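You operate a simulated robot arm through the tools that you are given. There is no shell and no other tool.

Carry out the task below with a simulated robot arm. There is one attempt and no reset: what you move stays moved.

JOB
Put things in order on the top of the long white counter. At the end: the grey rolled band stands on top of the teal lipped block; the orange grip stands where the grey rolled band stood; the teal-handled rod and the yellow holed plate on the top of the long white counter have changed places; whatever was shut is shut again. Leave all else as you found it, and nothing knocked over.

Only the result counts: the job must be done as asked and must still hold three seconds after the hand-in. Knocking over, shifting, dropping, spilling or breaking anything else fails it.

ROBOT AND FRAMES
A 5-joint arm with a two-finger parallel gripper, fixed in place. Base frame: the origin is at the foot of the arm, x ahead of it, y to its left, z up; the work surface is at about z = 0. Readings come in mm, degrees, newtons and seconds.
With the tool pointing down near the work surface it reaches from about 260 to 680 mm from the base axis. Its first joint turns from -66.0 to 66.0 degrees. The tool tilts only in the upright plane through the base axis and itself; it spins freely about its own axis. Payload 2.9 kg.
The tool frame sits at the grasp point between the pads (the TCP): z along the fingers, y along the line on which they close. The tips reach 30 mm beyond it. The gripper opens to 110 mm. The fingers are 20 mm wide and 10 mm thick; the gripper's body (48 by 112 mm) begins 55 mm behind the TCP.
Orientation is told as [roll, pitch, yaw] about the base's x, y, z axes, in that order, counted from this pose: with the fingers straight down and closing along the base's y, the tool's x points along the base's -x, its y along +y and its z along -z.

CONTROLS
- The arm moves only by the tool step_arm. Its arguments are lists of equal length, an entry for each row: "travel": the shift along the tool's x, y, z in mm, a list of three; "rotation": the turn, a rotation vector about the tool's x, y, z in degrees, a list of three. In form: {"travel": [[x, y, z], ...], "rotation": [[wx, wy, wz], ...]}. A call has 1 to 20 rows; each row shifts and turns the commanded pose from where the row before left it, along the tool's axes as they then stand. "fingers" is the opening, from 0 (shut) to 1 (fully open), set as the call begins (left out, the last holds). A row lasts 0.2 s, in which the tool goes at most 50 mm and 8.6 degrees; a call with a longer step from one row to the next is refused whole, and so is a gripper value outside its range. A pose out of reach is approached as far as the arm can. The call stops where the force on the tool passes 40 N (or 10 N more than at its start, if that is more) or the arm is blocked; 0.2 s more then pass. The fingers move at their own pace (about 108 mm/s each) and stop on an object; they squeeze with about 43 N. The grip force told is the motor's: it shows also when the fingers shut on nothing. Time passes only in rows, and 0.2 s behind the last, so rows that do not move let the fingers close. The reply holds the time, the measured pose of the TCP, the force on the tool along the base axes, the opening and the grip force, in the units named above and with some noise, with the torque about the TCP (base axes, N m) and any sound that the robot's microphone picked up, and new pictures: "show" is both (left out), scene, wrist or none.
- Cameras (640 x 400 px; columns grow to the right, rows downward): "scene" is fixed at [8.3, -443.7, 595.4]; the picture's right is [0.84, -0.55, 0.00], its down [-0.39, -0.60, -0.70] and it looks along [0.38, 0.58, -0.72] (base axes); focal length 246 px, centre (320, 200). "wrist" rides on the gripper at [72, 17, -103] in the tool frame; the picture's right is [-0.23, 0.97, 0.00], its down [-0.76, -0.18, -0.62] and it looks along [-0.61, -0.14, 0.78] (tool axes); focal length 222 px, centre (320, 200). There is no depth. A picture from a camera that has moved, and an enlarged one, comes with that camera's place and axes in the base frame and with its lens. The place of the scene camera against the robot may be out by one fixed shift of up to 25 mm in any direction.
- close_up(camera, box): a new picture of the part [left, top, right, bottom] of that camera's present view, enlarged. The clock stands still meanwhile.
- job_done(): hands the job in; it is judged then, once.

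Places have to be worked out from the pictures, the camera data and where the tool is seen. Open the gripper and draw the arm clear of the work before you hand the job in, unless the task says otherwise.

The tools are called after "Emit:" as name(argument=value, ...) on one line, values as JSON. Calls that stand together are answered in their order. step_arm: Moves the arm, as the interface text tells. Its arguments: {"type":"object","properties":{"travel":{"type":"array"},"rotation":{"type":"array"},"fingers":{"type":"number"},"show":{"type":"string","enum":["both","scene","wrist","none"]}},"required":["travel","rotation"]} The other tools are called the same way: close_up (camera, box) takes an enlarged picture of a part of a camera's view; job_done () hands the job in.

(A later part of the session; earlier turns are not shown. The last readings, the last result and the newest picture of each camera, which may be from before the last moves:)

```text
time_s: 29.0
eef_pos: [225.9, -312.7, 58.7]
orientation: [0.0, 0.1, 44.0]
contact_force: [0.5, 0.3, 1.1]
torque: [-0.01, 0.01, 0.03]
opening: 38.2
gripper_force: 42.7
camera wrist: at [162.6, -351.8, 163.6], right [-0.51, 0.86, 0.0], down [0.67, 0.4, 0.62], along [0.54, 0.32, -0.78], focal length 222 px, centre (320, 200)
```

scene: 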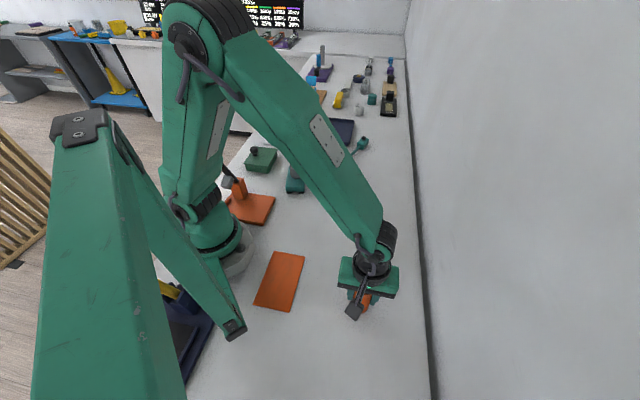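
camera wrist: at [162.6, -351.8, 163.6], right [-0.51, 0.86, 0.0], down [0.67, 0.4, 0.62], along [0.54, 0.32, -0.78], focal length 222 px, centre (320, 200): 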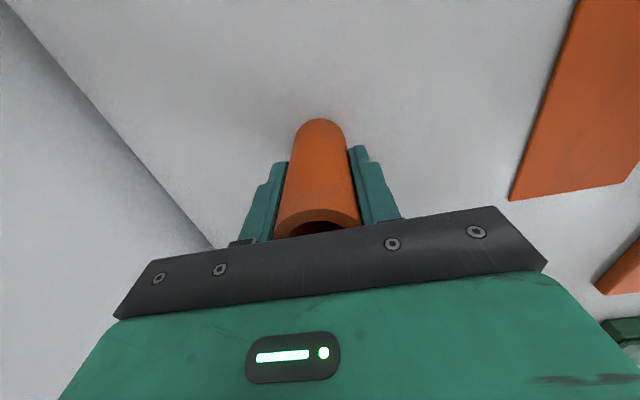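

The tube is held (38 mm). I lift it well clear and look.

Emit:
step_arm(travel=[[0, 0, -10], [0, 0, -30], [0, 0, -40], [0, 0, -45]], rotation=[[0, 0, 0], [0, 0, 0], [0, 0, 0], [0, 0, 0]], show="wrist")

Emit:
step_arm(travel=[[-33.56, 15.575, 0], [-33.56, 15.575, 0], [-33.56, 15.575, 0], [-33.56, 15.575, 0], [-33.56, 15.575, 0], [-33.56, 15.575, 0], [-33.56, 15.575, 0], [-33.56, 15.575, 0], [-33.56, 15.575, 0], [-33.56, 15.575, 0], [-33.56, 15.575, 0], [-33.56, 15.575, 0], [-33.56, 15.575, 0], [-33.56, 15.575, 0], [-33.56, 15.575, 0], [-33.56, 15.575, 0], [0, 0, 0]], rotation=[[0, 0, 0], [0, 0, 0], [0, 0, 0], [0, 0, 0], [0, 0, 0], [0, 0, 0], [0, 0, 0], [0, 0, 0], [0, 0, 0], [0, 0, 0], [0, 0, 0], [0, 0, 0], [0, 0, 0], [0, 0, 0], [0, 0, 0], [0, 0, 0], [0, 0, 0]])

```text
time_s: 30.0
eef_pos: [225.0, -313.8, 185.8]
orientation: [0.0, 0.0, 43.9]
contact_force: [-0.9, 1.1, -0.6]
torque: [0.02, -0.02, 0.01]
opening: 37.9
gripper_force: 43.4
camera wrist: at [162.6, -353.4, 290.9], right [-0.51, 0.86, 0.0], down [0.67, 0.4, 0.62], along [0.54, 0.32, -0.78], focal length 222 px, centre (320, 200)
```

wrist: 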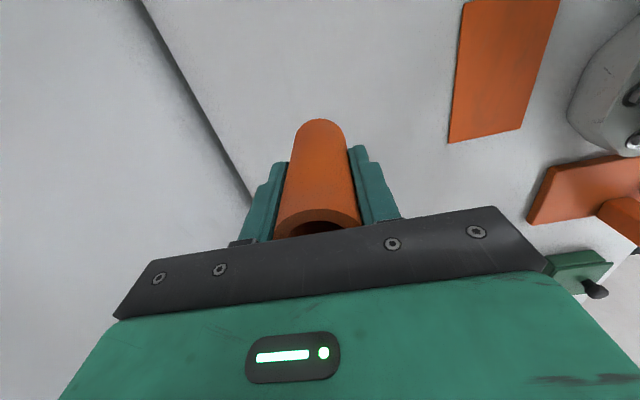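

```text
time_s: 33.6
eef_pos: [439.5, 240.9, 184.6]
orientation: [0.0, -0.2, 44.0]
contact_force: [0.2, 0.2, 0.1]
torque: [-0.01, -0.02, 0.0]
opening: 37.9
gripper_force: 43.1
camera wrist: at [376.1, 202.0, 289.5], right [-0.51, 0.86, 0.0], down [0.67, 0.4, 0.62], along [0.54, 0.32, -0.78], focal length 222 px, centre (320, 200)
```

scene: 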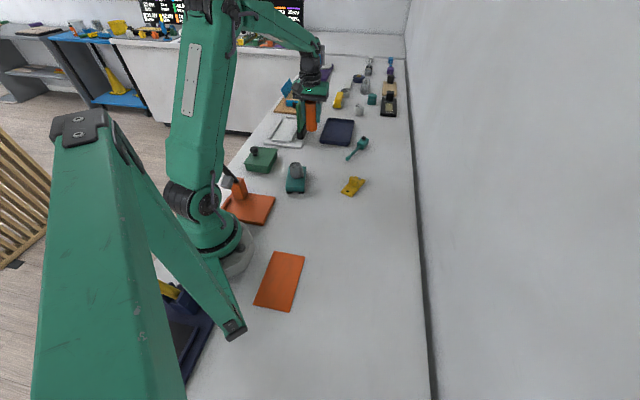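
wrist: 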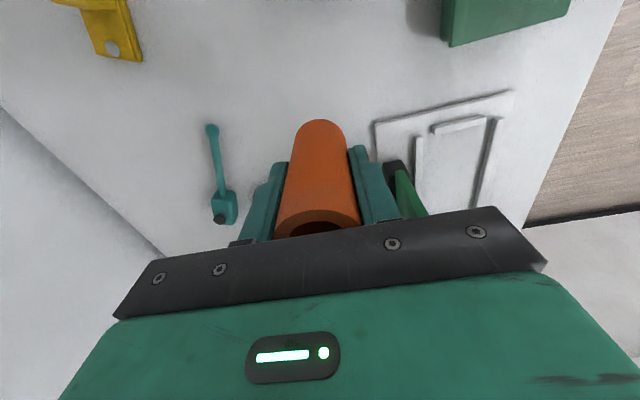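

The tube is above the band's old spot. I lower to about 5 mm above the counter.

Emit:
step_arm(travel=[[0, 0, 30], [0, 0, 30], [0, 0, 30], [0, 0, 20], [0, 0, 10], [0, 0, 0]], rotation=[[0, 0, 0], [0, 0, 0], [0, 0, 0], [0, 0, 0], [0, 0, 0], [0, 0, 0]], show="both")

Emit:
close_up(camera="scene", box=[270, 100, 350, 180])

```text
time_s: 35.0
eef_pos: [439.3, 240.7, 66.7]
orientation: [-0.1, -0.1, 44.1]
contact_force: [-0.1, 0.0, -0.2]
torque: [0.0, 0.04, 0.01]
opening: 38.0
gripper_force: 43.0
camera wrist: at [376.5, 202.0, 169.7], right [-0.51, 0.86, 0.0], down [0.67, 0.4, 0.62], along [0.54, 0.32, -0.78], focal length 222 px, centre (320, 200)
```

scene: 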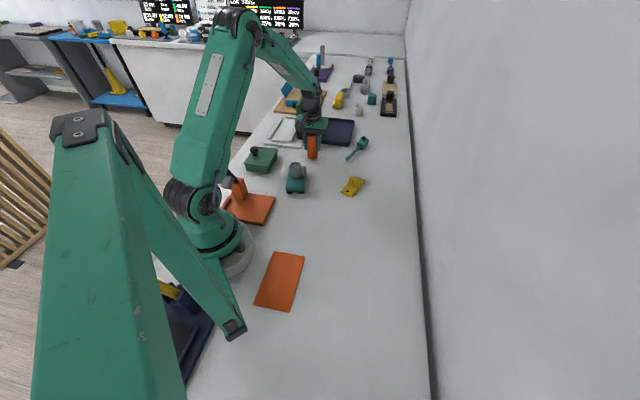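
wrist: 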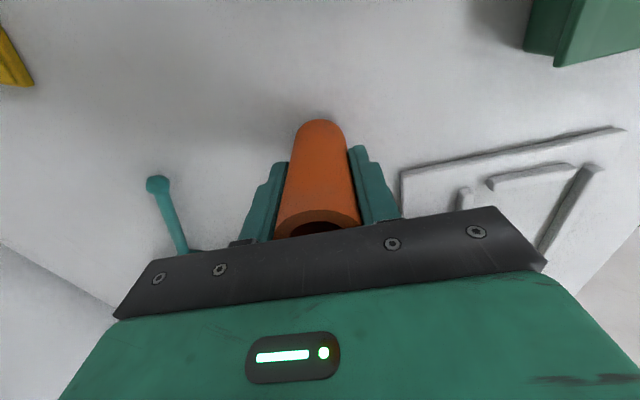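

```text
5.00 times, centred on (310, 140) of scene
camera zoom: at [8.3, -443.7, 595.4], right [0.84, -0.55, 0.0], down [-0.39, -0.6, -0.7], along [0.38, 0.58, -0.72], focal length 1230 px, centre (370, 500)
```

zoom: 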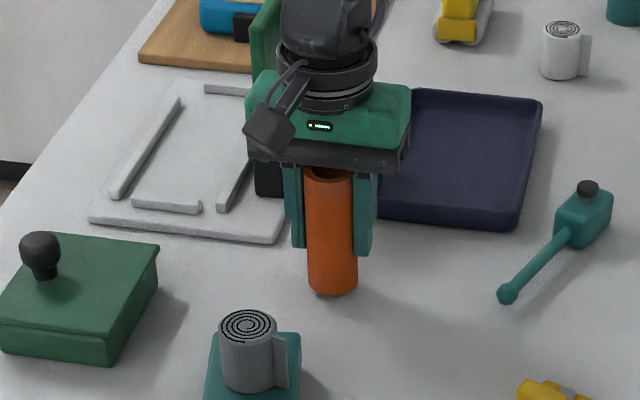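

It is upright, still several mm above the counter. I lower in small steps while watching the force.

Emit:
step_arm(travel=[[0, 0, 3], [0, 0, 2], [0, 0, 1], [0, 0, 0]], rotation=[[0, 0, 0], [0, 0, 0], [0, 0, 0], [0, 0, 0]], show="none")

Emit:
step_arm(travel=[[0, 0, 1], [0, 0, 0]], rotation=[[0, 0, 0], [0, 0, 0]], show="none")

```text
time_s: 36.0
eef_pos: [439.5, 239.1, 61.1]
orientation: [-0.1, -0.1, 44.1]
contact_force: [0.4, -0.1, -1.0]
torque: [0.0, 0.01, 0.0]
opening: 38.1
gripper_force: 43.6
```

```text
time_s: 36.6
eef_pos: [440.7, 238.8, 59.4]
orientation: [0.0, -0.2, 44.0]
contact_force: [-1.7, -0.6, 3.2]
torque: [-0.08, 0.17, -0.03]
opening: 37.9
gripper_force: 43.2
```

First contact (3 N) at z ≈ 59.4, so the tube rests on the counter. I open and rise straight up.

Emit:
step_arm(travel=[[0, 0, 0], [0, 0, 0], [0, 0, -10], [0, 0, -30], [0, 0, -40], [0, 0, -45]], rotation=[[0, 0, 0], [0, 0, 0], [0, 0, 0], [0, 0, 0], [0, 0, 0], [0, 0, 0]], fingers=0.65)

Emit:
close_up(camera="scene", box=[270, 110, 380, 200])

```text
time_s: 38.0
eef_pos: [439.9, 240.0, 184.4]
orientation: [0.0, -0.2, 44.0]
contact_force: [-0.4, -0.9, 0.0]
torque: [-0.03, 0.02, -0.01]
opening: 71.5
gripper_force: 0.1
camera wrist: at [375.9, 201.9, 288.9], right [-0.51, 0.86, 0.0], down [0.67, 0.4, 0.62], along [0.54, 0.32, -0.78], focal length 222 px, centre (320, 200)
```

scene: 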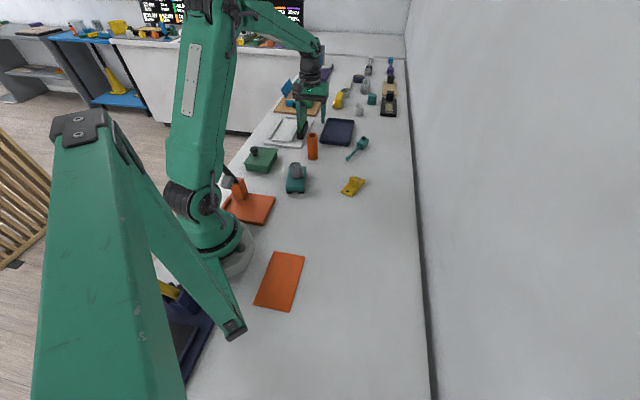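
wrist: 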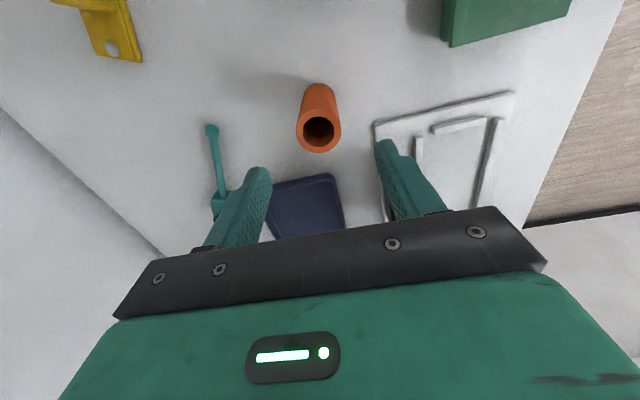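

```text
4.44 times, centred on (325, 155) of scene
camera zoom: at [8.3, -443.7, 595.4], right [0.84, -0.55, 0.0], down [-0.39, -0.6, -0.7], along [0.38, 0.58, -0.72], focal length 1093 px, centre (298, 400)
```

zoom: 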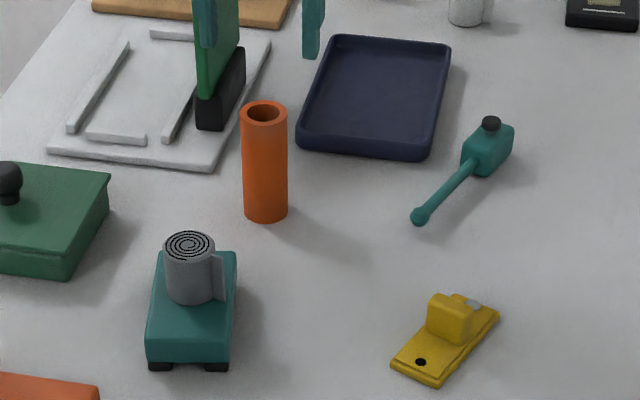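

The grip stands on the band's old spot and nothing else moved. Next I look closely at the yellow plate near (465, 14).

Emit:
step_arm(travel=[[23.2, -30, 0], [23.2, -30, 0], [23.2, -30, 0], [23.2, -30, 2], [23.2, -30, 6], [23.2, -30, 6], [0, 0, 0], [0, 0, 0], [0, 0, 0], [0, 0, 0]], rotation=[[0, 0, 0], [0, 0, 0], [0, 0, 0], [0, 0, 0], [0, 0, 0], [0, 0, 0], [0, 0, 7.33], [0, 0, 7.33], [0, 0, 7.34], [0, 0, 0]], show="wrist")

Emit:
close_up(camera="wrist", box=[240, 50, 400, 150])

Emit:
close_up(camera="scene", box=[330, 165, 380, 205])

Emit:
close_up(camera="scene", box=[335, 125, 385, 165])

```text
time_s: 40.2
eef_pos: [464.5, 13.8, 170.6]
orientation: [0.0, -0.1, 21.8]
contact_force: [0.7, -0.1, -0.5]
torque: [-0.02, 0.0, 0.01]
opening: 71.6
gripper_force: 0.0
camera wrist: at [391.4, 1.9, 274.3], right [-0.15, 0.99, 0.0], down [0.77, 0.12, 0.62], along [0.62, 0.09, -0.78], focal length 222 px, centre (320, 200)
```

wrist: 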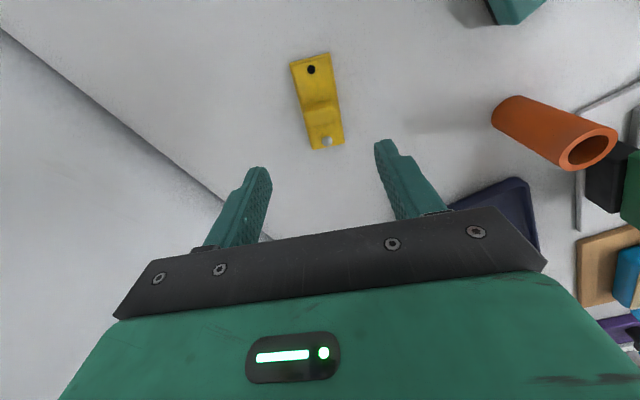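

```text
4.00 times, centred on (320, 100) of wrist
camera zoom: at [391.4, 1.9, 274.3], right [-0.15, 0.99, 0.0], down [0.77, 0.12, 0.62], along [0.62, 0.09, -0.78], focal length 888 px, centre (320, 600)
```

zoom: 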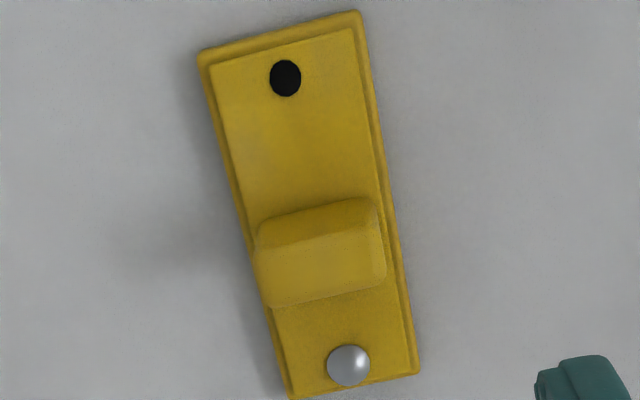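

```text
10.00 times, centred on (355, 185) of scene
camera zoom: at [8.3, -443.7, 595.4], right [0.84, -0.55, 0.0], down [-0.39, -0.6, -0.7], along [0.38, 0.58, -0.72], focal length 2459 px, centre (-30, 350)
```

zoom: 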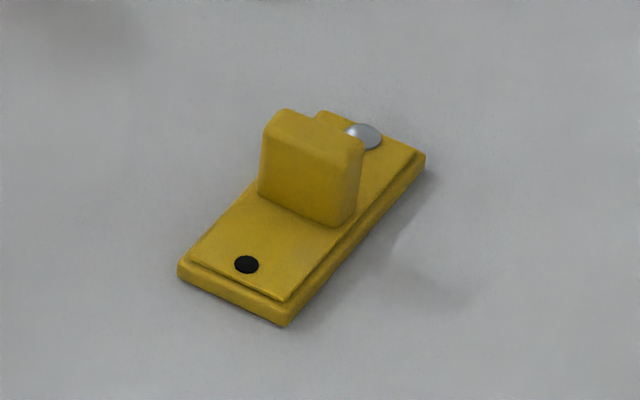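

```text
10.00 times, centred on (360, 145) of scene
camera zoom: at [8.3, -443.7, 595.4], right [0.84, -0.55, 0.0], down [-0.39, -0.6, -0.7], along [0.38, 0.58, -0.72], focal length 2459 px, centre (-80, 750)
```

zoom: 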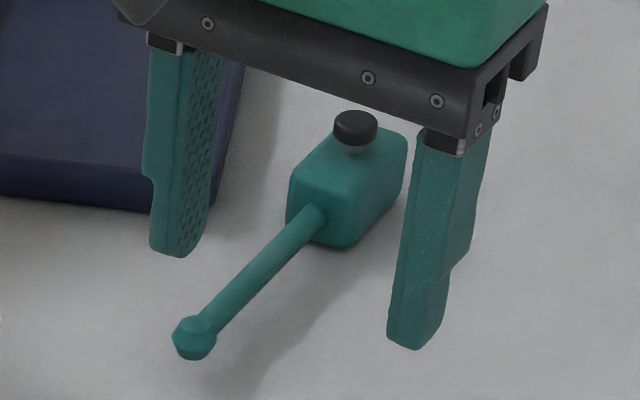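

The yellow plate is centred near (467.5, 13), its long axis at about 22°, with a fin about 15 × 30 mm rising to ~42 mm to grip. The rod lies at the same angle; I move over it to measure before swapping.

Emit:
step_arm(travel=[[-36.4, 18, 0], [-36.4, 18, 0], [-36.4, 18, 0], [-36.4, 18, 0], [-36.4, 18, 0], [0, 0, 0]], rotation=[[0, 0, 0], [0, 0, 0], [0, 0, 0], [0, 0, 0], [0, 0, 0], [0, 0, 0]])

Emit:
close_up(camera="wrist", box=[240, 50, 400, 170])

```text
time_s: 41.6
eef_pos: [598.1, 165.1, 169.4]
orientation: [0.0, -0.1, 22.0]
contact_force: [-0.5, 0.5, -0.9]
torque: [0.0, 0.01, 0.04]
opening: 71.1
gripper_force: 0.0
camera wrist: at [525.9, 153.7, 273.5], right [-0.15, 0.99, 0.0], down [0.77, 0.12, 0.62], along [0.62, 0.1, -0.78], focal length 222 px, centre (320, 200)
```

scene: 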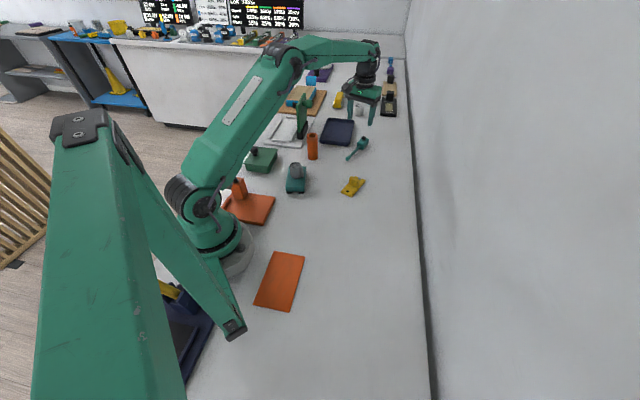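
wrist: 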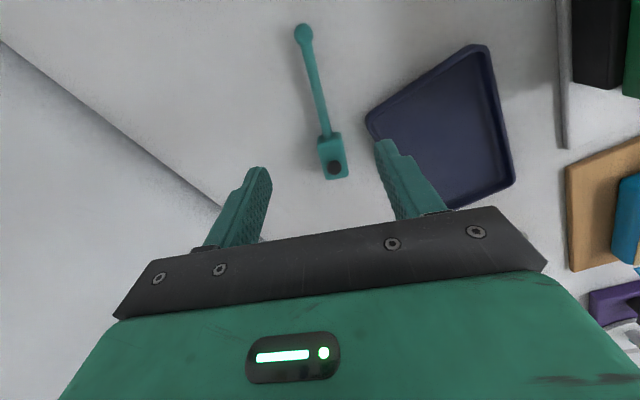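

```text
3.33 times, centred on (320, 110) of wrist
camera zoom: at [525.9, 153.7, 273.5], right [-0.15, 0.99, 0.0], down [0.77, 0.12, 0.62], along [0.62, 0.1, -0.78], focal length 740 px, centre (320, 500)
```

zoom: 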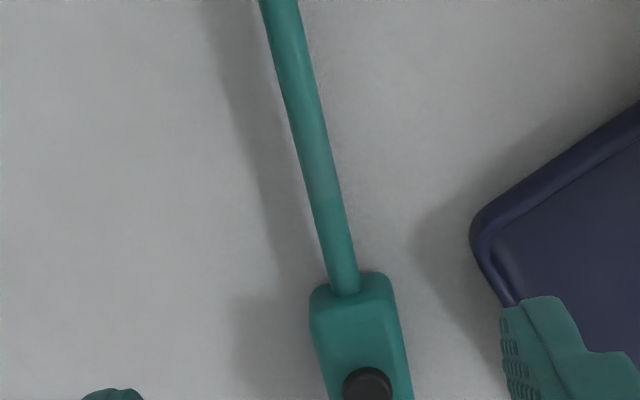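

I enlarge the ball end and the head of the rod to fix its extent.

Emit:
close_up(camera="wrist", box=[260, 0, 360, 62])

Emit:
close_up(camera="wrist", box=[285, 115, 385, 190])

Emit:
close_up(camera="scene", box=[335, 125, 385, 165])

```text
6.40 times, centred on (310, 31) of wrist
camera zoom: at [525.9, 153.7, 273.5], right [-0.15, 0.99, 0.0], down [0.77, 0.12, 0.62], along [0.62, 0.1, -0.78], focal length 1422 px, centre (384, 1282)
```

zoom: 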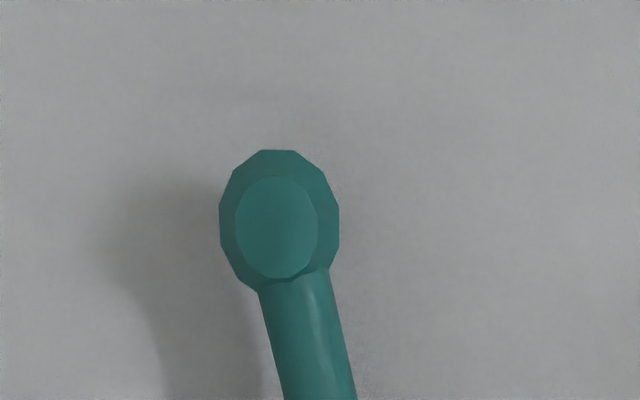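

```text
5.33 times, centred on (335, 152) of wrist
camera zoom: at [525.9, 153.7, 273.5], right [-0.15, 0.99, 0.0], down [0.77, 0.12, 0.62], along [0.62, 0.1, -0.78], focal length 1185 px, centre (240, 453)
```

zoom: 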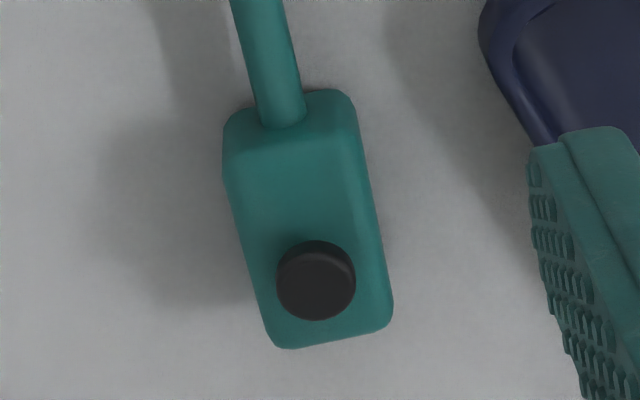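

```text
10.00 times, centred on (360, 145) of scene
camera zoom: at [8.3, -443.7, 595.4], right [0.84, -0.55, 0.0], down [-0.39, -0.6, -0.7], along [0.38, 0.58, -0.72], focal length 2459 px, centre (-80, 750)
```

zoom: 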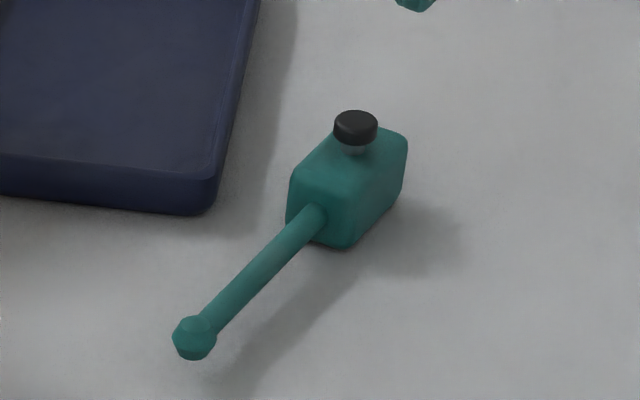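

The rod: flat box head centred near (655, 192), about 53 × 29 × 30 mm, with the shaft carried level above the counter; overall centre ≈ (604.5, 170). I go back to the plate, turned so the fingers close along its length on the fin.

Emit:
step_arm(travel=[[35.6, -18.4, 4], [35.6, -18.4, 4], [35.6, -18.4, 4], [35.6, -18.4, 4], [35.6, -18.4, 4], [0, 0, 0], [0, 0, 0], [0, 0, 0], [0, 0, 0], [0, 0, 0], [0, 0, 0], [0, 0, 0], [0, 0, 0], [0, 0, 0], [0, 0, 0], [0, 0, 0], [0, 0, 30], [0, 0, 0]], rotation=[[0, 0, 0], [0, 0, 0], [0, 0, 0], [0, 0, 0], [0, 0, 0], [0, 0, 8.2], [0, 0, 8.2], [0, 0, 8.2], [0, 0, 8.2], [0, 0, 8.2], [0, 0, 8.2], [0, 0, 8.2], [0, 0, 8.2], [0, 0, 8.2], [0, 0, 8.2], [0, 0, 8], [0, 0, 0], [0, 0, 0]], fingers=0.5, show="wrist")

Emit:
close_up(camera="wrist", box=[230, 50, 410, 185])

```text
time_s: 45.4
eef_pos: [468.3, 13.5, 119.1]
orientation: [0.2, 0.0, -68.1]
contact_force: [-0.5, -0.7, -0.5]
torque: [-0.01, -0.01, 0.02]
opening: 55.1
gripper_force: 0.1
camera wrist: at [457.4, 86.6, 224.6], right [0.99, 0.15, 0.0], down [0.12, -0.77, 0.62], along [0.1, -0.62, -0.78], focal length 222 px, centre (320, 200)
```

wrist: 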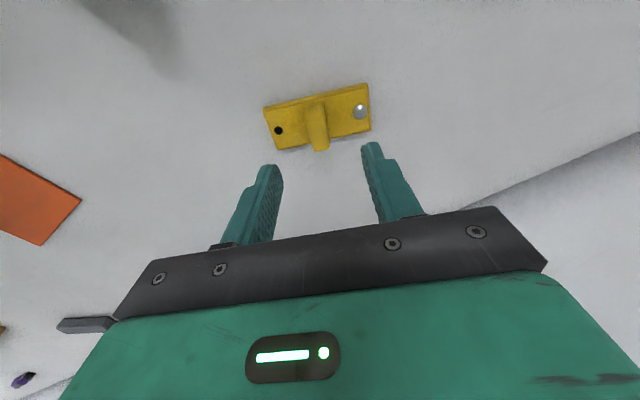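

```text
2.96 times, centred on (320, 118) of wrist
camera zoom: at [457.4, 86.6, 224.6], right [0.99, 0.15, 0.0], down [0.12, -0.77, 0.62], along [0.1, -0.62, -0.78], focal length 658 px, centre (320, 444)
```

zoom: 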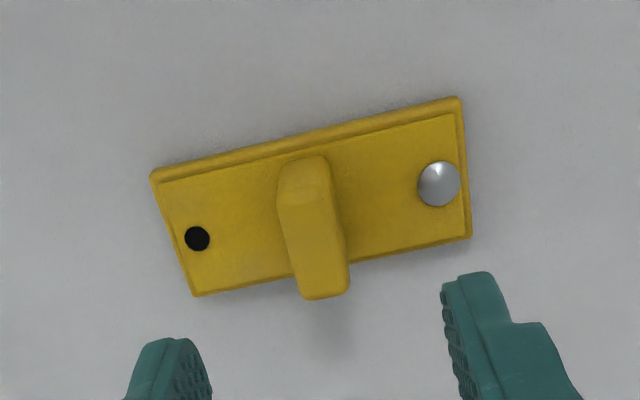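

The view confirms the plate centre (468, 13) and the fin between the fingers. I descend to z ≈ 44 (tips just above the plate) and close.

Emit:
step_arm(travel=[[0, 0, 25], [0, 0, 25], [0, 0, 15], [0, 0, 7], [0, 0, 2.5], [0, 0, 0]], rotation=[[0, 0, 0], [0, 0, 0], [0, 0, 0], [0, 0, 0], [0, 0, 0], [0, 0, 0]], show="wrist")

Emit:
close_up(camera="scene", box=[325, 150, 385, 205])

```text
time_s: 46.8
eef_pos: [469.2, 13.0, 44.8]
orientation: [0.0, 0.0, -68.0]
contact_force: [0.1, 0.0, 0.2]
torque: [0.0, 0.02, 0.0]
opening: 55.1
gripper_force: 0.1
camera wrist: at [458.8, 86.1, 148.7], right [0.99, 0.15, 0.0], down [0.12, -0.77, 0.62], along [0.1, -0.62, -0.78], focal length 222 px, centre (320, 200)
```

wrist: 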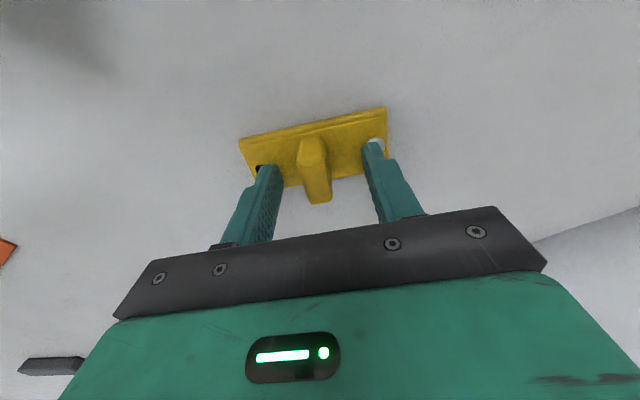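

```text
7.27 times, centred on (355, 178) of scene
camera zoom: at [8.3, -443.7, 595.4], right [0.84, -0.55, 0.0], down [-0.39, -0.6, -0.7], along [0.38, 0.58, -0.72], focal length 1788 px, centre (66, 364)
```

zoom: 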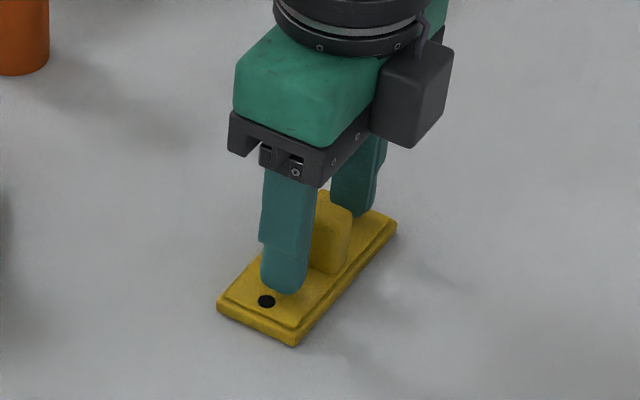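

The fingers straddle the fin well. I close and lift a little.

Emit:
step_arm(travel=[[0, 0, 0], [0, 0, 0], [0, 0, 0], [0, 0, 0]], rotation=[[0, 0, 0], [0, 0, 0], [0, 0, 0], [0, 0, 0]], fingers=0.0, show="none")

Emit:
step_arm(travel=[[0, 0, -10], [0, 0, -25], [0, 0, -30], [0, 0, 0]], rotation=[[0, 0, 0], [0, 0, 0], [0, 0, 0], [0, 0, 0]])

Emit:
close_up(camera="scene", box=[325, 140, 385, 195])

```text
time_s: 47.8
eef_pos: [470.2, 12.9, 44.3]
orientation: [0.1, 0.0, -68.0]
contact_force: [-0.3, -0.8, -0.2]
torque: [-0.06, 0.0, 0.0]
opening: 15.6
gripper_force: 43.2
```

```text
time_s: 48.8
eef_pos: [470.2, 13.4, 110.2]
orientation: [0.0, 0.0, -67.9]
contact_force: [-0.8, -0.4, -1.0]
torque: [0.02, -0.02, -0.01]
opening: 15.5
gripper_force: 43.3
camera wrist: at [459.6, 85.6, 214.4], right [0.99, 0.15, 0.0], down [0.12, -0.77, 0.62], along [0.1, -0.62, -0.78], focal length 222 px, centre (320, 200)
```

scene: 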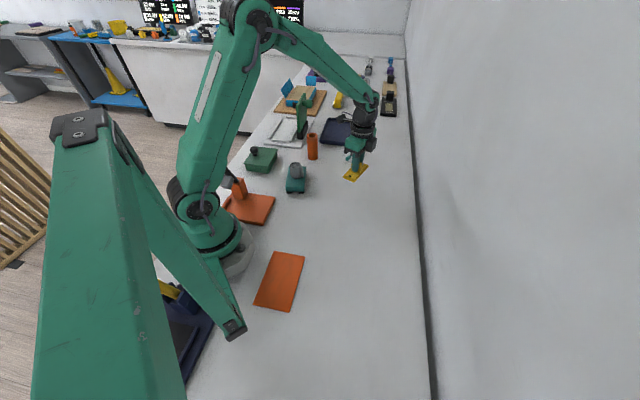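
wrist: 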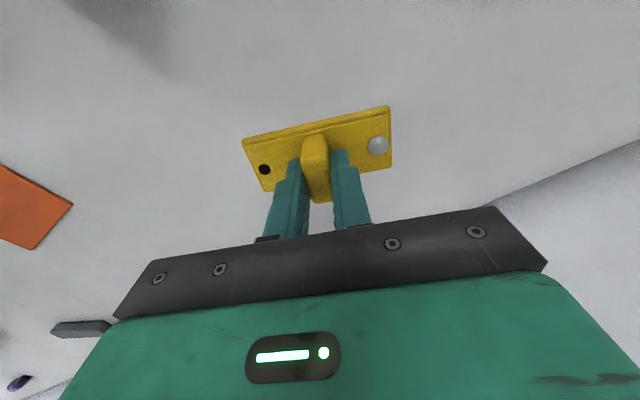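

```text
7.27 times, centred on (355, 168) of scene
camera zoom: at [8.3, -443.7, 595.4], right [0.84, -0.55, 0.0], down [-0.39, -0.6, -0.7], along [0.38, 0.58, -0.72], focal length 1788 px, centre (66, 436)
```

zoom: 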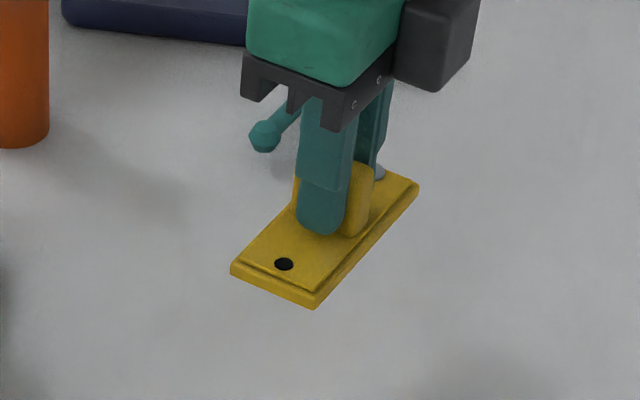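

Held level. I carry it to a clear spot near (430, -150) and come down close to the counter.

Emit:
step_arm(travel=[[-27.3, -19.5, 0], [-27.3, -19.5, 0], [-27.3, -19.5, 0], [-27.3, -19.5, 0], [-27.3, -19.5, 0], [0, 0, 25], [0, 0, 25], [0, 0, 10], [0, 0, 0]], rotation=[[0, 0, 0], [0, 0, 0], [0, 0, 0], [0, 0, 0], [0, 0, 0], [0, 0, 0], [0, 0, 0], [0, 0, 0], [0, 0, 0]])

Emit:
step_arm(travel=[[0, 0, 2], [0, 0, 2], [0, 0, 0]], rotation=[[0, 0, 0], [0, 0, 0], [0, 0, 0]], show="none")

```text
time_s: 50.8
eef_pos: [427.8, -149.4, 49.7]
orientation: [0.1, -0.2, -68.0]
contact_force: [1.0, 0.5, -1.3]
torque: [-0.01, -0.01, 0.01]
opening: 15.4
gripper_force: 42.8
camera wrist: at [417.0, -76.2, 153.2], right [0.99, 0.15, 0.0], down [0.12, -0.77, 0.62], along [0.1, -0.62, -0.78], focal length 222 px, centre (320, 200)
```

scene: 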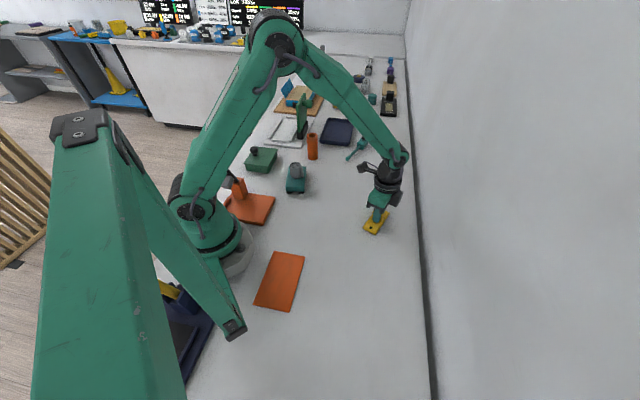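
wrist: 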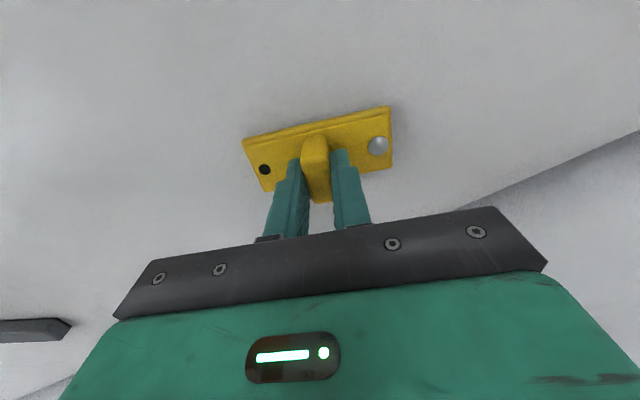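

```text
time_s: 51.6
eef_pos: [428.3, -149.9, 45.7]
orientation: [0.0, -0.1, -68.0]
contact_force: [0.0, 0.5, -1.5]
torque: [-0.01, -0.02, -0.03]
opening: 15.3
gripper_force: 43.2
```

No contact yet at 45.7; I step the last millimetre or so.

Emit:
step_arm(travel=[[0, 0, 1], [0, 0, 0]], rotation=[[0, 0, 0], [0, 0, 0]], show="none")

Emit:
step_arm(travel=[[0, 0, 0.5], [0, 0, 0]], rotation=[[0, 0, 0], [0, 0, 0]], show="none")

```text
time_s: 52.2
eef_pos: [430.6, -149.9, 44.5]
orientation: [0.1, 0.0, -68.0]
contact_force: [0.0, -0.6, -1.4]
torque: [-0.01, 0.01, 0.0]
opening: 15.4
gripper_force: 42.8
```

```text
time_s: 52.8
eef_pos: [428.9, -150.4, 44.4]
orientation: [0.2, 0.0, -67.9]
contact_force: [-0.4, 0.7, -1.9]
torque: [0.04, 0.01, -0.01]
opening: 15.7
gripper_force: 43.1
```

It is at the height it was gripped at; one more half-millimetre, then release and rise.

Emit:
step_arm(travel=[[0, 0, 0.5], [0, 0, 0]], rotation=[[0, 0, 0], [0, 0, 0]], show="none")

Emit:
step_arm(travel=[[0, 0, 0], [0, 0, 0], [0, 0, -10], [0, 0, -30], [0, 0, -40], [0, 0, -40]], rotation=[[0, 0, 0], [0, 0, 0], [0, 0, 0], [0, 0, 0], [0, 0, 0], [0, 0, 0]], fingers=0.5)

Emit:
close_up(camera="wrist", box=[230, 40, 410, 160])

```text
time_s: 53.4
eef_pos: [430.0, -149.2, 44.4]
orientation: [0.1, 0.0, -68.1]
contact_force: [-0.9, 0.6, 3.4]
torque: [0.09, 0.13, 0.0]
opening: 15.5
gripper_force: 43.2
```

```text
time_s: 54.8
eef_pos: [426.6, -150.8, 163.4]
orientation: [0.0, 0.1, -67.9]
contact_force: [0.1, 0.0, 0.0]
torque: [0.0, -0.03, 0.01]
opening: 55.0
gripper_force: 0.0
camera wrist: at [415.5, -77.6, 267.7], right [0.99, 0.15, 0.0], down [0.12, -0.77, 0.62], along [0.1, -0.62, -0.78], focal length 222 px, centre (320, 200)
```

scene: 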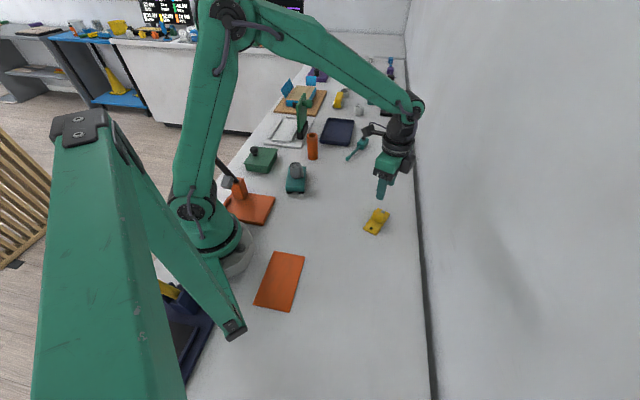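
wrist: 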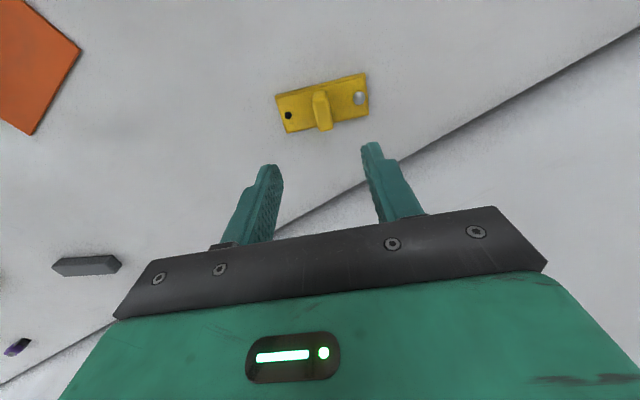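

```text
3.33 times, centred on (320, 100) of wrist
camera zoom: at [415.5, -77.6, 267.7], right [0.99, 0.15, 0.0], down [0.12, -0.77, 0.62], along [0.1, -0.62, -0.78], focal length 740 px, centre (320, 533)
```

zoom: 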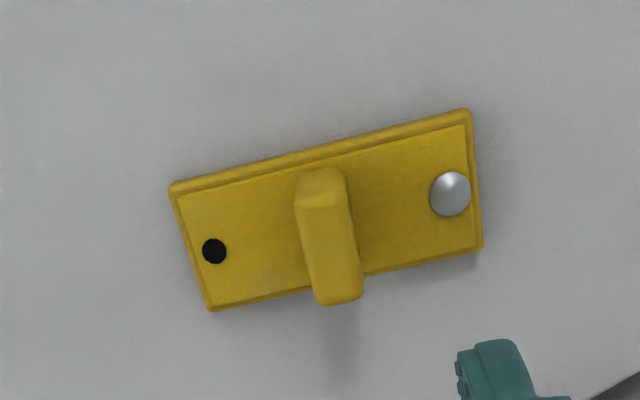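

The plate is parked upright at (430, -150). Now I go over to the rod, turning back so the fingers close across its head.

Emit:
step_arm(travel=[[23.76, 30.4, 0], [23.76, 30.4, 0], [23.76, 30.4, 0], [23.76, 30.4, 0], [23.76, 30.4, 0], [23.76, 30.4, 0], [23.76, 30.4, 0], [23.76, 30.4, 0], [23.76, 30.4, 0], [0, 0, 0], [0, 0, 0], [0, 0, 0], [0, 0, 0], [0, 0, 0], [0, 0, 0], [0, 0, 0], [0, 0, 0], [0, 0, 0], [0, 0, 0], [0, 0, 0]], rotation=[[0, 0, 0], [0, 0, 0], [0, 0, 0], [0, 0, 0], [0, 0, 0], [0, 0, 0], [0, 0, 0], [0, 0, 0], [0, 0, 0], [0, 0, -8.2], [0, 0, -8.2], [0, 0, -8.2], [0, 0, -8.2], [0, 0, -8.2], [0, 0, -8.2], [0, 0, -8.2], [0, 0, -8.2], [0, 0, -8.2], [0, 0, -8.2], [0, 0, -8]], show="wrist")

```text
time_s: 59.0
eef_pos: [603.5, 151.1, 165.1]
orientation: [0.0, -0.2, 22.2]
contact_force: [0.5, 0.1, 0.3]
torque: [0.0, 0.02, -0.02]
opening: 55.0
gripper_force: 0.1
camera wrist: at [530.7, 139.4, 268.8], right [-0.16, 0.99, 0.0], down [0.77, 0.12, 0.62], along [0.62, 0.1, -0.78], focal length 222 px, centre (320, 200)
```

wrist: 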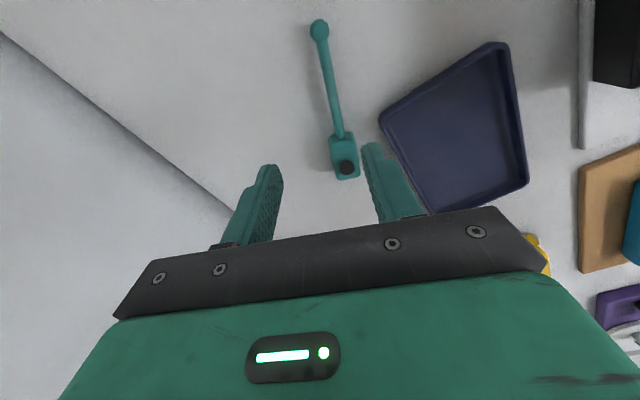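

I shift over the head's near half at (641, 187) with a narrower opening to stay clear of the tray.

Emit:
step_arm(travel=[[-24.1, 9.6, 10], [-24.1, 9.6, 10], [0, 0, 25], [0, 0, 0]], rotation=[[0, 0, 0], [0, 0, 0], [0, 0, 0], [0, 0, 0]], fingers=0.42, show="wrist")

Emit:
close_up(camera="wrist", box=[230, 60, 410, 180])

```text
time_s: 60.0
eef_pos: [641.5, 186.1, 120.0]
orientation: [-0.1, -0.1, 22.0]
contact_force: [-0.1, 0.4, -0.2]
torque: [0.01, -0.01, 0.01]
opening: 46.1
gripper_force: 0.1
camera wrist: at [568.4, 174.6, 223.7], right [-0.15, 0.99, 0.0], down [0.77, 0.12, 0.62], along [0.62, 0.1, -0.78], focal length 222 px, centre (320, 200)
```

wrist: 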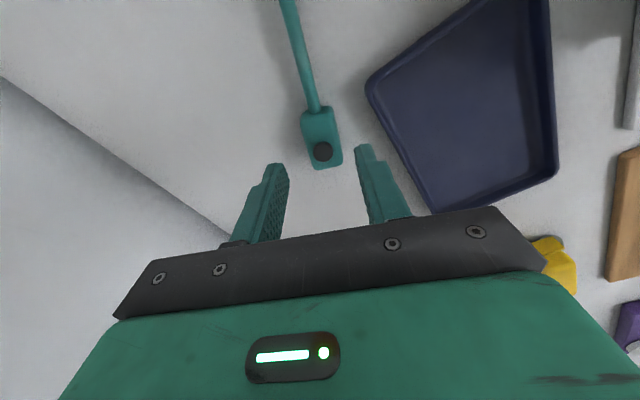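

```text
3.33 times, centred on (320, 120) of wrist
camera zoom: at [568.4, 174.6, 223.7], right [-0.15, 0.99, 0.0], down [0.77, 0.12, 0.62], along [0.62, 0.1, -0.78], focal length 740 px, centre (320, 467)
```

zoom: 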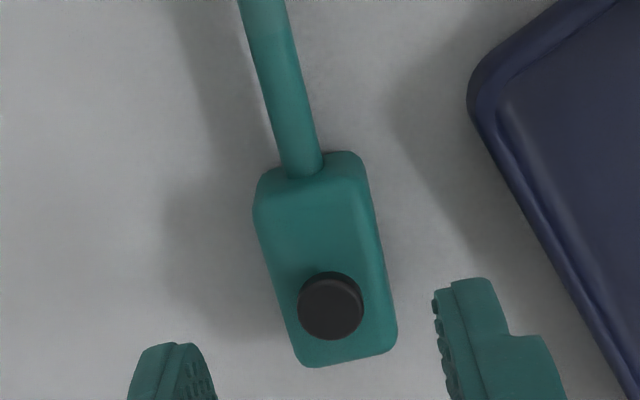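

The head is centred between the fingers and the tray is clear. I descend to z ≈ 34.

Emit:
step_arm(travel=[[0, 0, 25], [0, 0, 25], [0, 0, 20], [0, 0, 12], [0, 0, 3], [0, 0, 0]], rotation=[[0, 0, 0], [0, 0, 0], [0, 0, 0], [0, 0, 0], [0, 0, 0], [0, 0, 0]])

Emit:
close_up(camera="scene", box=[330, 110, 390, 165])

```text
time_s: 61.4
eef_pos: [639.8, 185.8, 34.9]
orientation: [-0.1, -0.1, 22.0]
contact_force: [0.3, -0.1, -1.1]
torque: [0.01, -0.03, -0.02]
opening: 46.1
gripper_force: 0.0
camera wrist: at [567.5, 174.5, 138.3], right [-0.15, 0.99, 0.0], down [0.77, 0.12, 0.62], along [0.62, 0.1, -0.78], focal length 222 px, centre (320, 200)
```

scene: 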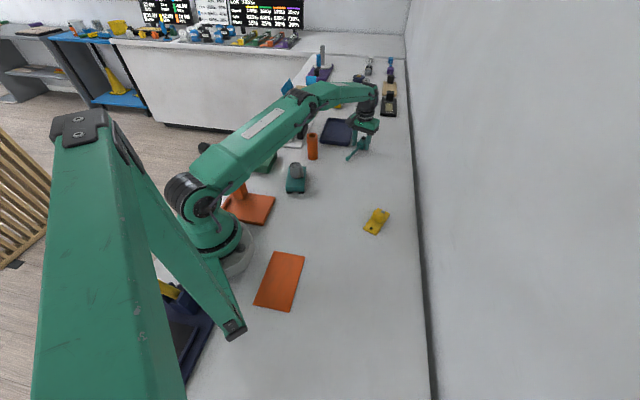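
wrist: 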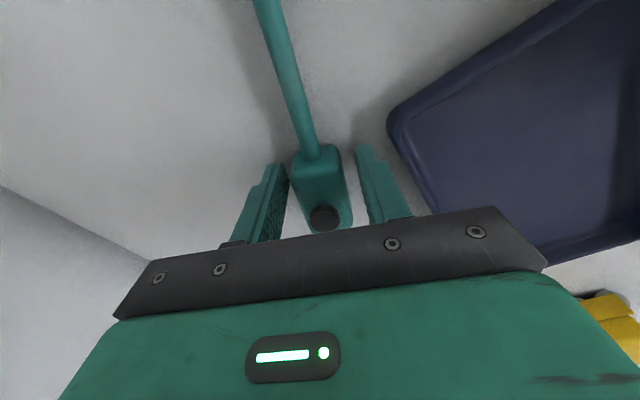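

```text
7.27 times, centred on (360, 138) of scene
camera zoom: at [8.3, -443.7, 595.4], right [0.84, -0.55, 0.0], down [-0.39, -0.6, -0.7], along [0.38, 0.58, -0.72], focal length 1788 px, centre (29, 654)
```

zoom: 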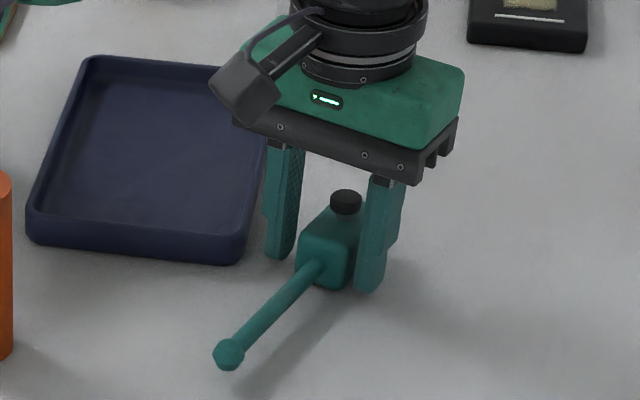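

The fingers straddle the head. I nudge 4 mm further onto it and close.

Emit:
step_arm(travel=[[-4, 0, 0], [0, 0, 0]], rotation=[[0, 0, 0], [0, 0, 0]], show="none")

Emit:
step_arm(travel=[[0, 0, 0], [0, 0, 0], [0, 0, 0]], rotation=[[0, 0, 0], [0, 0, 0], [0, 0, 0]], fingers=0.0, show="wrist")

```text
time_s: 62.0
eef_pos: [644.7, 188.8, 33.4]
orientation: [0.1, -0.1, 22.0]
contact_force: [0.8, 0.3, 0.5]
torque: [-0.01, 0.0, -0.04]
opening: 46.4
gripper_force: 0.1
```

```text
time_s: 62.8
eef_pos: [644.5, 188.9, 33.8]
orientation: [0.1, -0.1, 21.9]
contact_force: [-0.8, 0.0, 0.1]
torque: [0.01, 0.02, -0.02]
opening: 31.7
gripper_force: 42.9
camera wrist: at [571.7, 176.5, 137.9], right [-0.15, 0.99, 0.0], down [0.77, 0.12, 0.62], along [0.62, 0.1, -0.78], focal length 222 px, centre (320, 200)
```

wrist: 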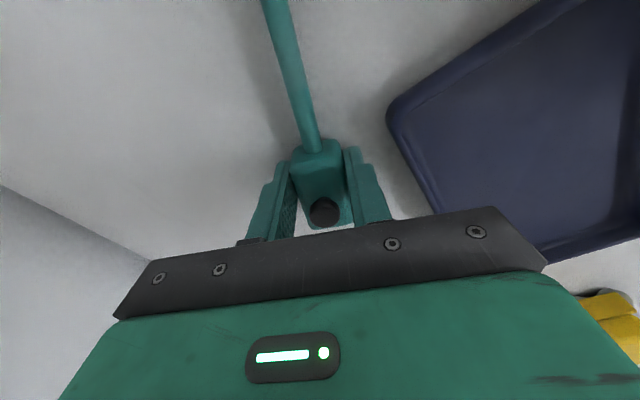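

Gripped at 31.7 mm. I lift and check the rod hangs level.

Emit:
step_arm(travel=[[0, 0, -8], [0, 0, -20], [0, 0, -30], [0, 0, 0]], rotation=[[0, 0, 0], [0, 0, 0], [0, 0, 0], [0, 0, 0]])

Emit:
close_up(camera="scene", box=[330, 100, 390, 155])

```text
time_s: 63.8
eef_pos: [643.5, 190.2, 92.5]
orientation: [0.0, -0.1, 22.0]
contact_force: [0.2, -0.4, -3.8]
torque: [0.0, 0.01, -0.02]
opening: 31.7
gripper_force: 43.2
camera wrist: at [570.6, 177.6, 196.9], right [-0.15, 0.99, 0.0], down [0.77, 0.12, 0.62], along [0.62, 0.1, -0.78], focal length 222 px, centre (320, 200)
```

scene: 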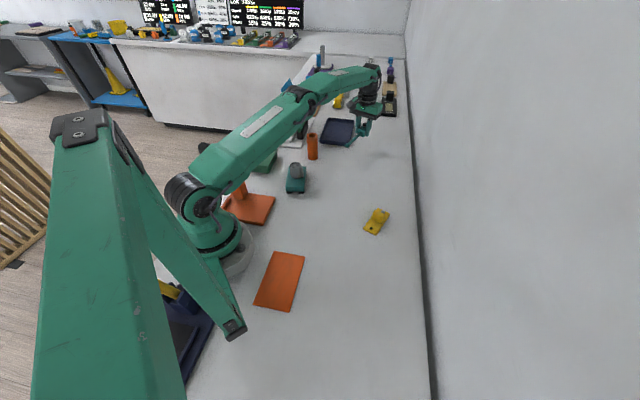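
wrist: 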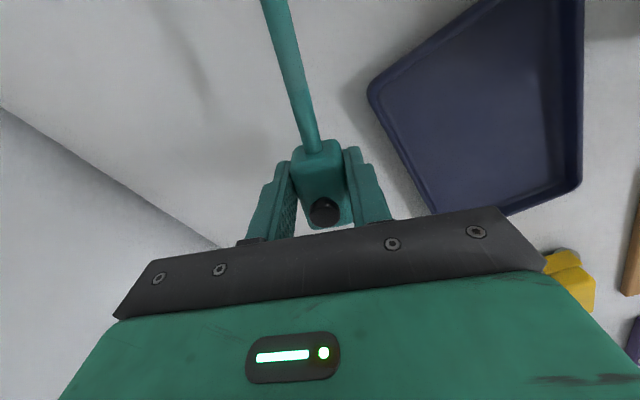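

```text
7.27 times, centred on (360, 128) of scene
camera zoom: at [8.3, -443.7, 595.4], right [0.84, -0.55, 0.0], down [-0.39, -0.6, -0.7], along [0.38, 0.58, -0.72], focal length 1788 px, centre (29, 727)
```

zoom: 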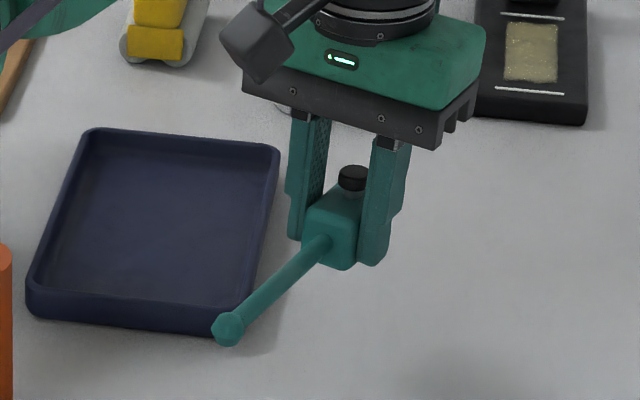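

Level and firm. I carry it to the plate's old place, TCP target (507, 31.5), and lower to just above the counter.

Emit:
step_arm(travel=[[31.05, -15.67, 0], [31.05, -15.67, 0], [31.05, -15.67, 0], [31.05, -15.67, 0], [31.05, -15.67, 0], [31.05, -15.67, 0], [0, 0, 0], [0, 0, 25], [0, 0, 20], [0, 0, 8], [0, 0, 0]], rotation=[[0, 0, 0], [0, 0, 0], [0, 0, 0], [0, 0, 0], [0, 0, 0], [0, 0, 0], [0, 0, 0], [0, 0, 0], [0, 0, 0], [0, 0, 0], [0, 0, 0]])

Emit:
close_up(camera="scene", box=[320, 140, 400, 205])

```text
time_s: 66.2
eef_pos: [506.5, 31.3, 38.5]
orientation: [0.0, -0.1, 22.0]
contact_force: [0.2, -0.3, -3.1]
torque: [-0.01, 0.07, -0.03]
opening: 31.5
gripper_force: 42.7
camera wrist: at [434.1, 19.3, 143.0], right [-0.15, 0.99, 0.0], down [0.77, 0.12, 0.62], along [0.62, 0.1, -0.78], focal length 222 px, centre (320, 200)
```

scene: 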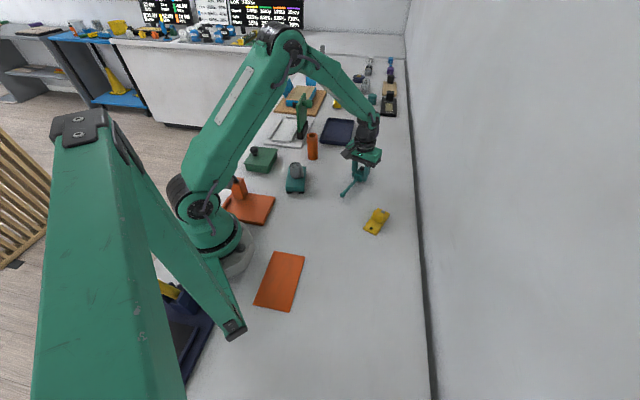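
wrist: 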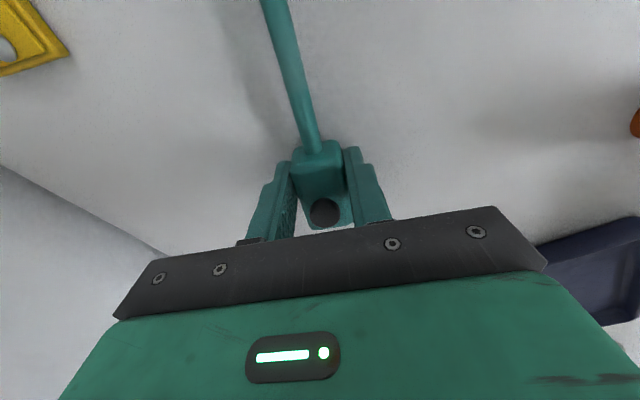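

```text
6.15 times, centred on (360, 172) of scene
camera zoom: at [8.3, -443.7, 595.4], right [0.84, -0.55, 0.0], down [-0.39, -0.6, -0.7], along [0.38, 0.58, -0.72], focal length 1513 px, centre (74, 369)
```

zoom: 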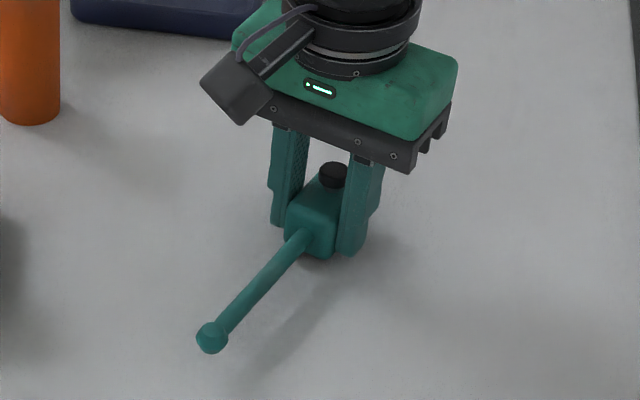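

Now the last few millimetres in small steps (it was gripped at 33.7).

Emit:
step_arm(travel=[[0, 0, 2], [0, 0, 1.5], [0, 0, 0]], rotation=[[0, 0, 0], [0, 0, 0], [0, 0, 0]], show="none")

Emit:
step_arm(travel=[[0, 0, 0.7], [0, 0, 0]], rotation=[[0, 0, 0], [0, 0, 0]], show="none")

```text
time_s: 67.0
eef_pos: [507.2, 31.5, 35.7]
orientation: [-0.1, -0.1, 22.1]
contact_force: [-0.1, 0.5, -1.8]
torque: [0.01, 0.02, 0.01]
opening: 31.3
gripper_force: 42.7
```

```text
time_s: 67.6
eef_pos: [507.8, 31.4, 35.3]
orientation: [0.0, -0.1, 22.0]
contact_force: [0.5, -0.4, -3.7]
torque: [-0.01, 0.07, 0.03]
opening: 31.4
gripper_force: 42.7
```

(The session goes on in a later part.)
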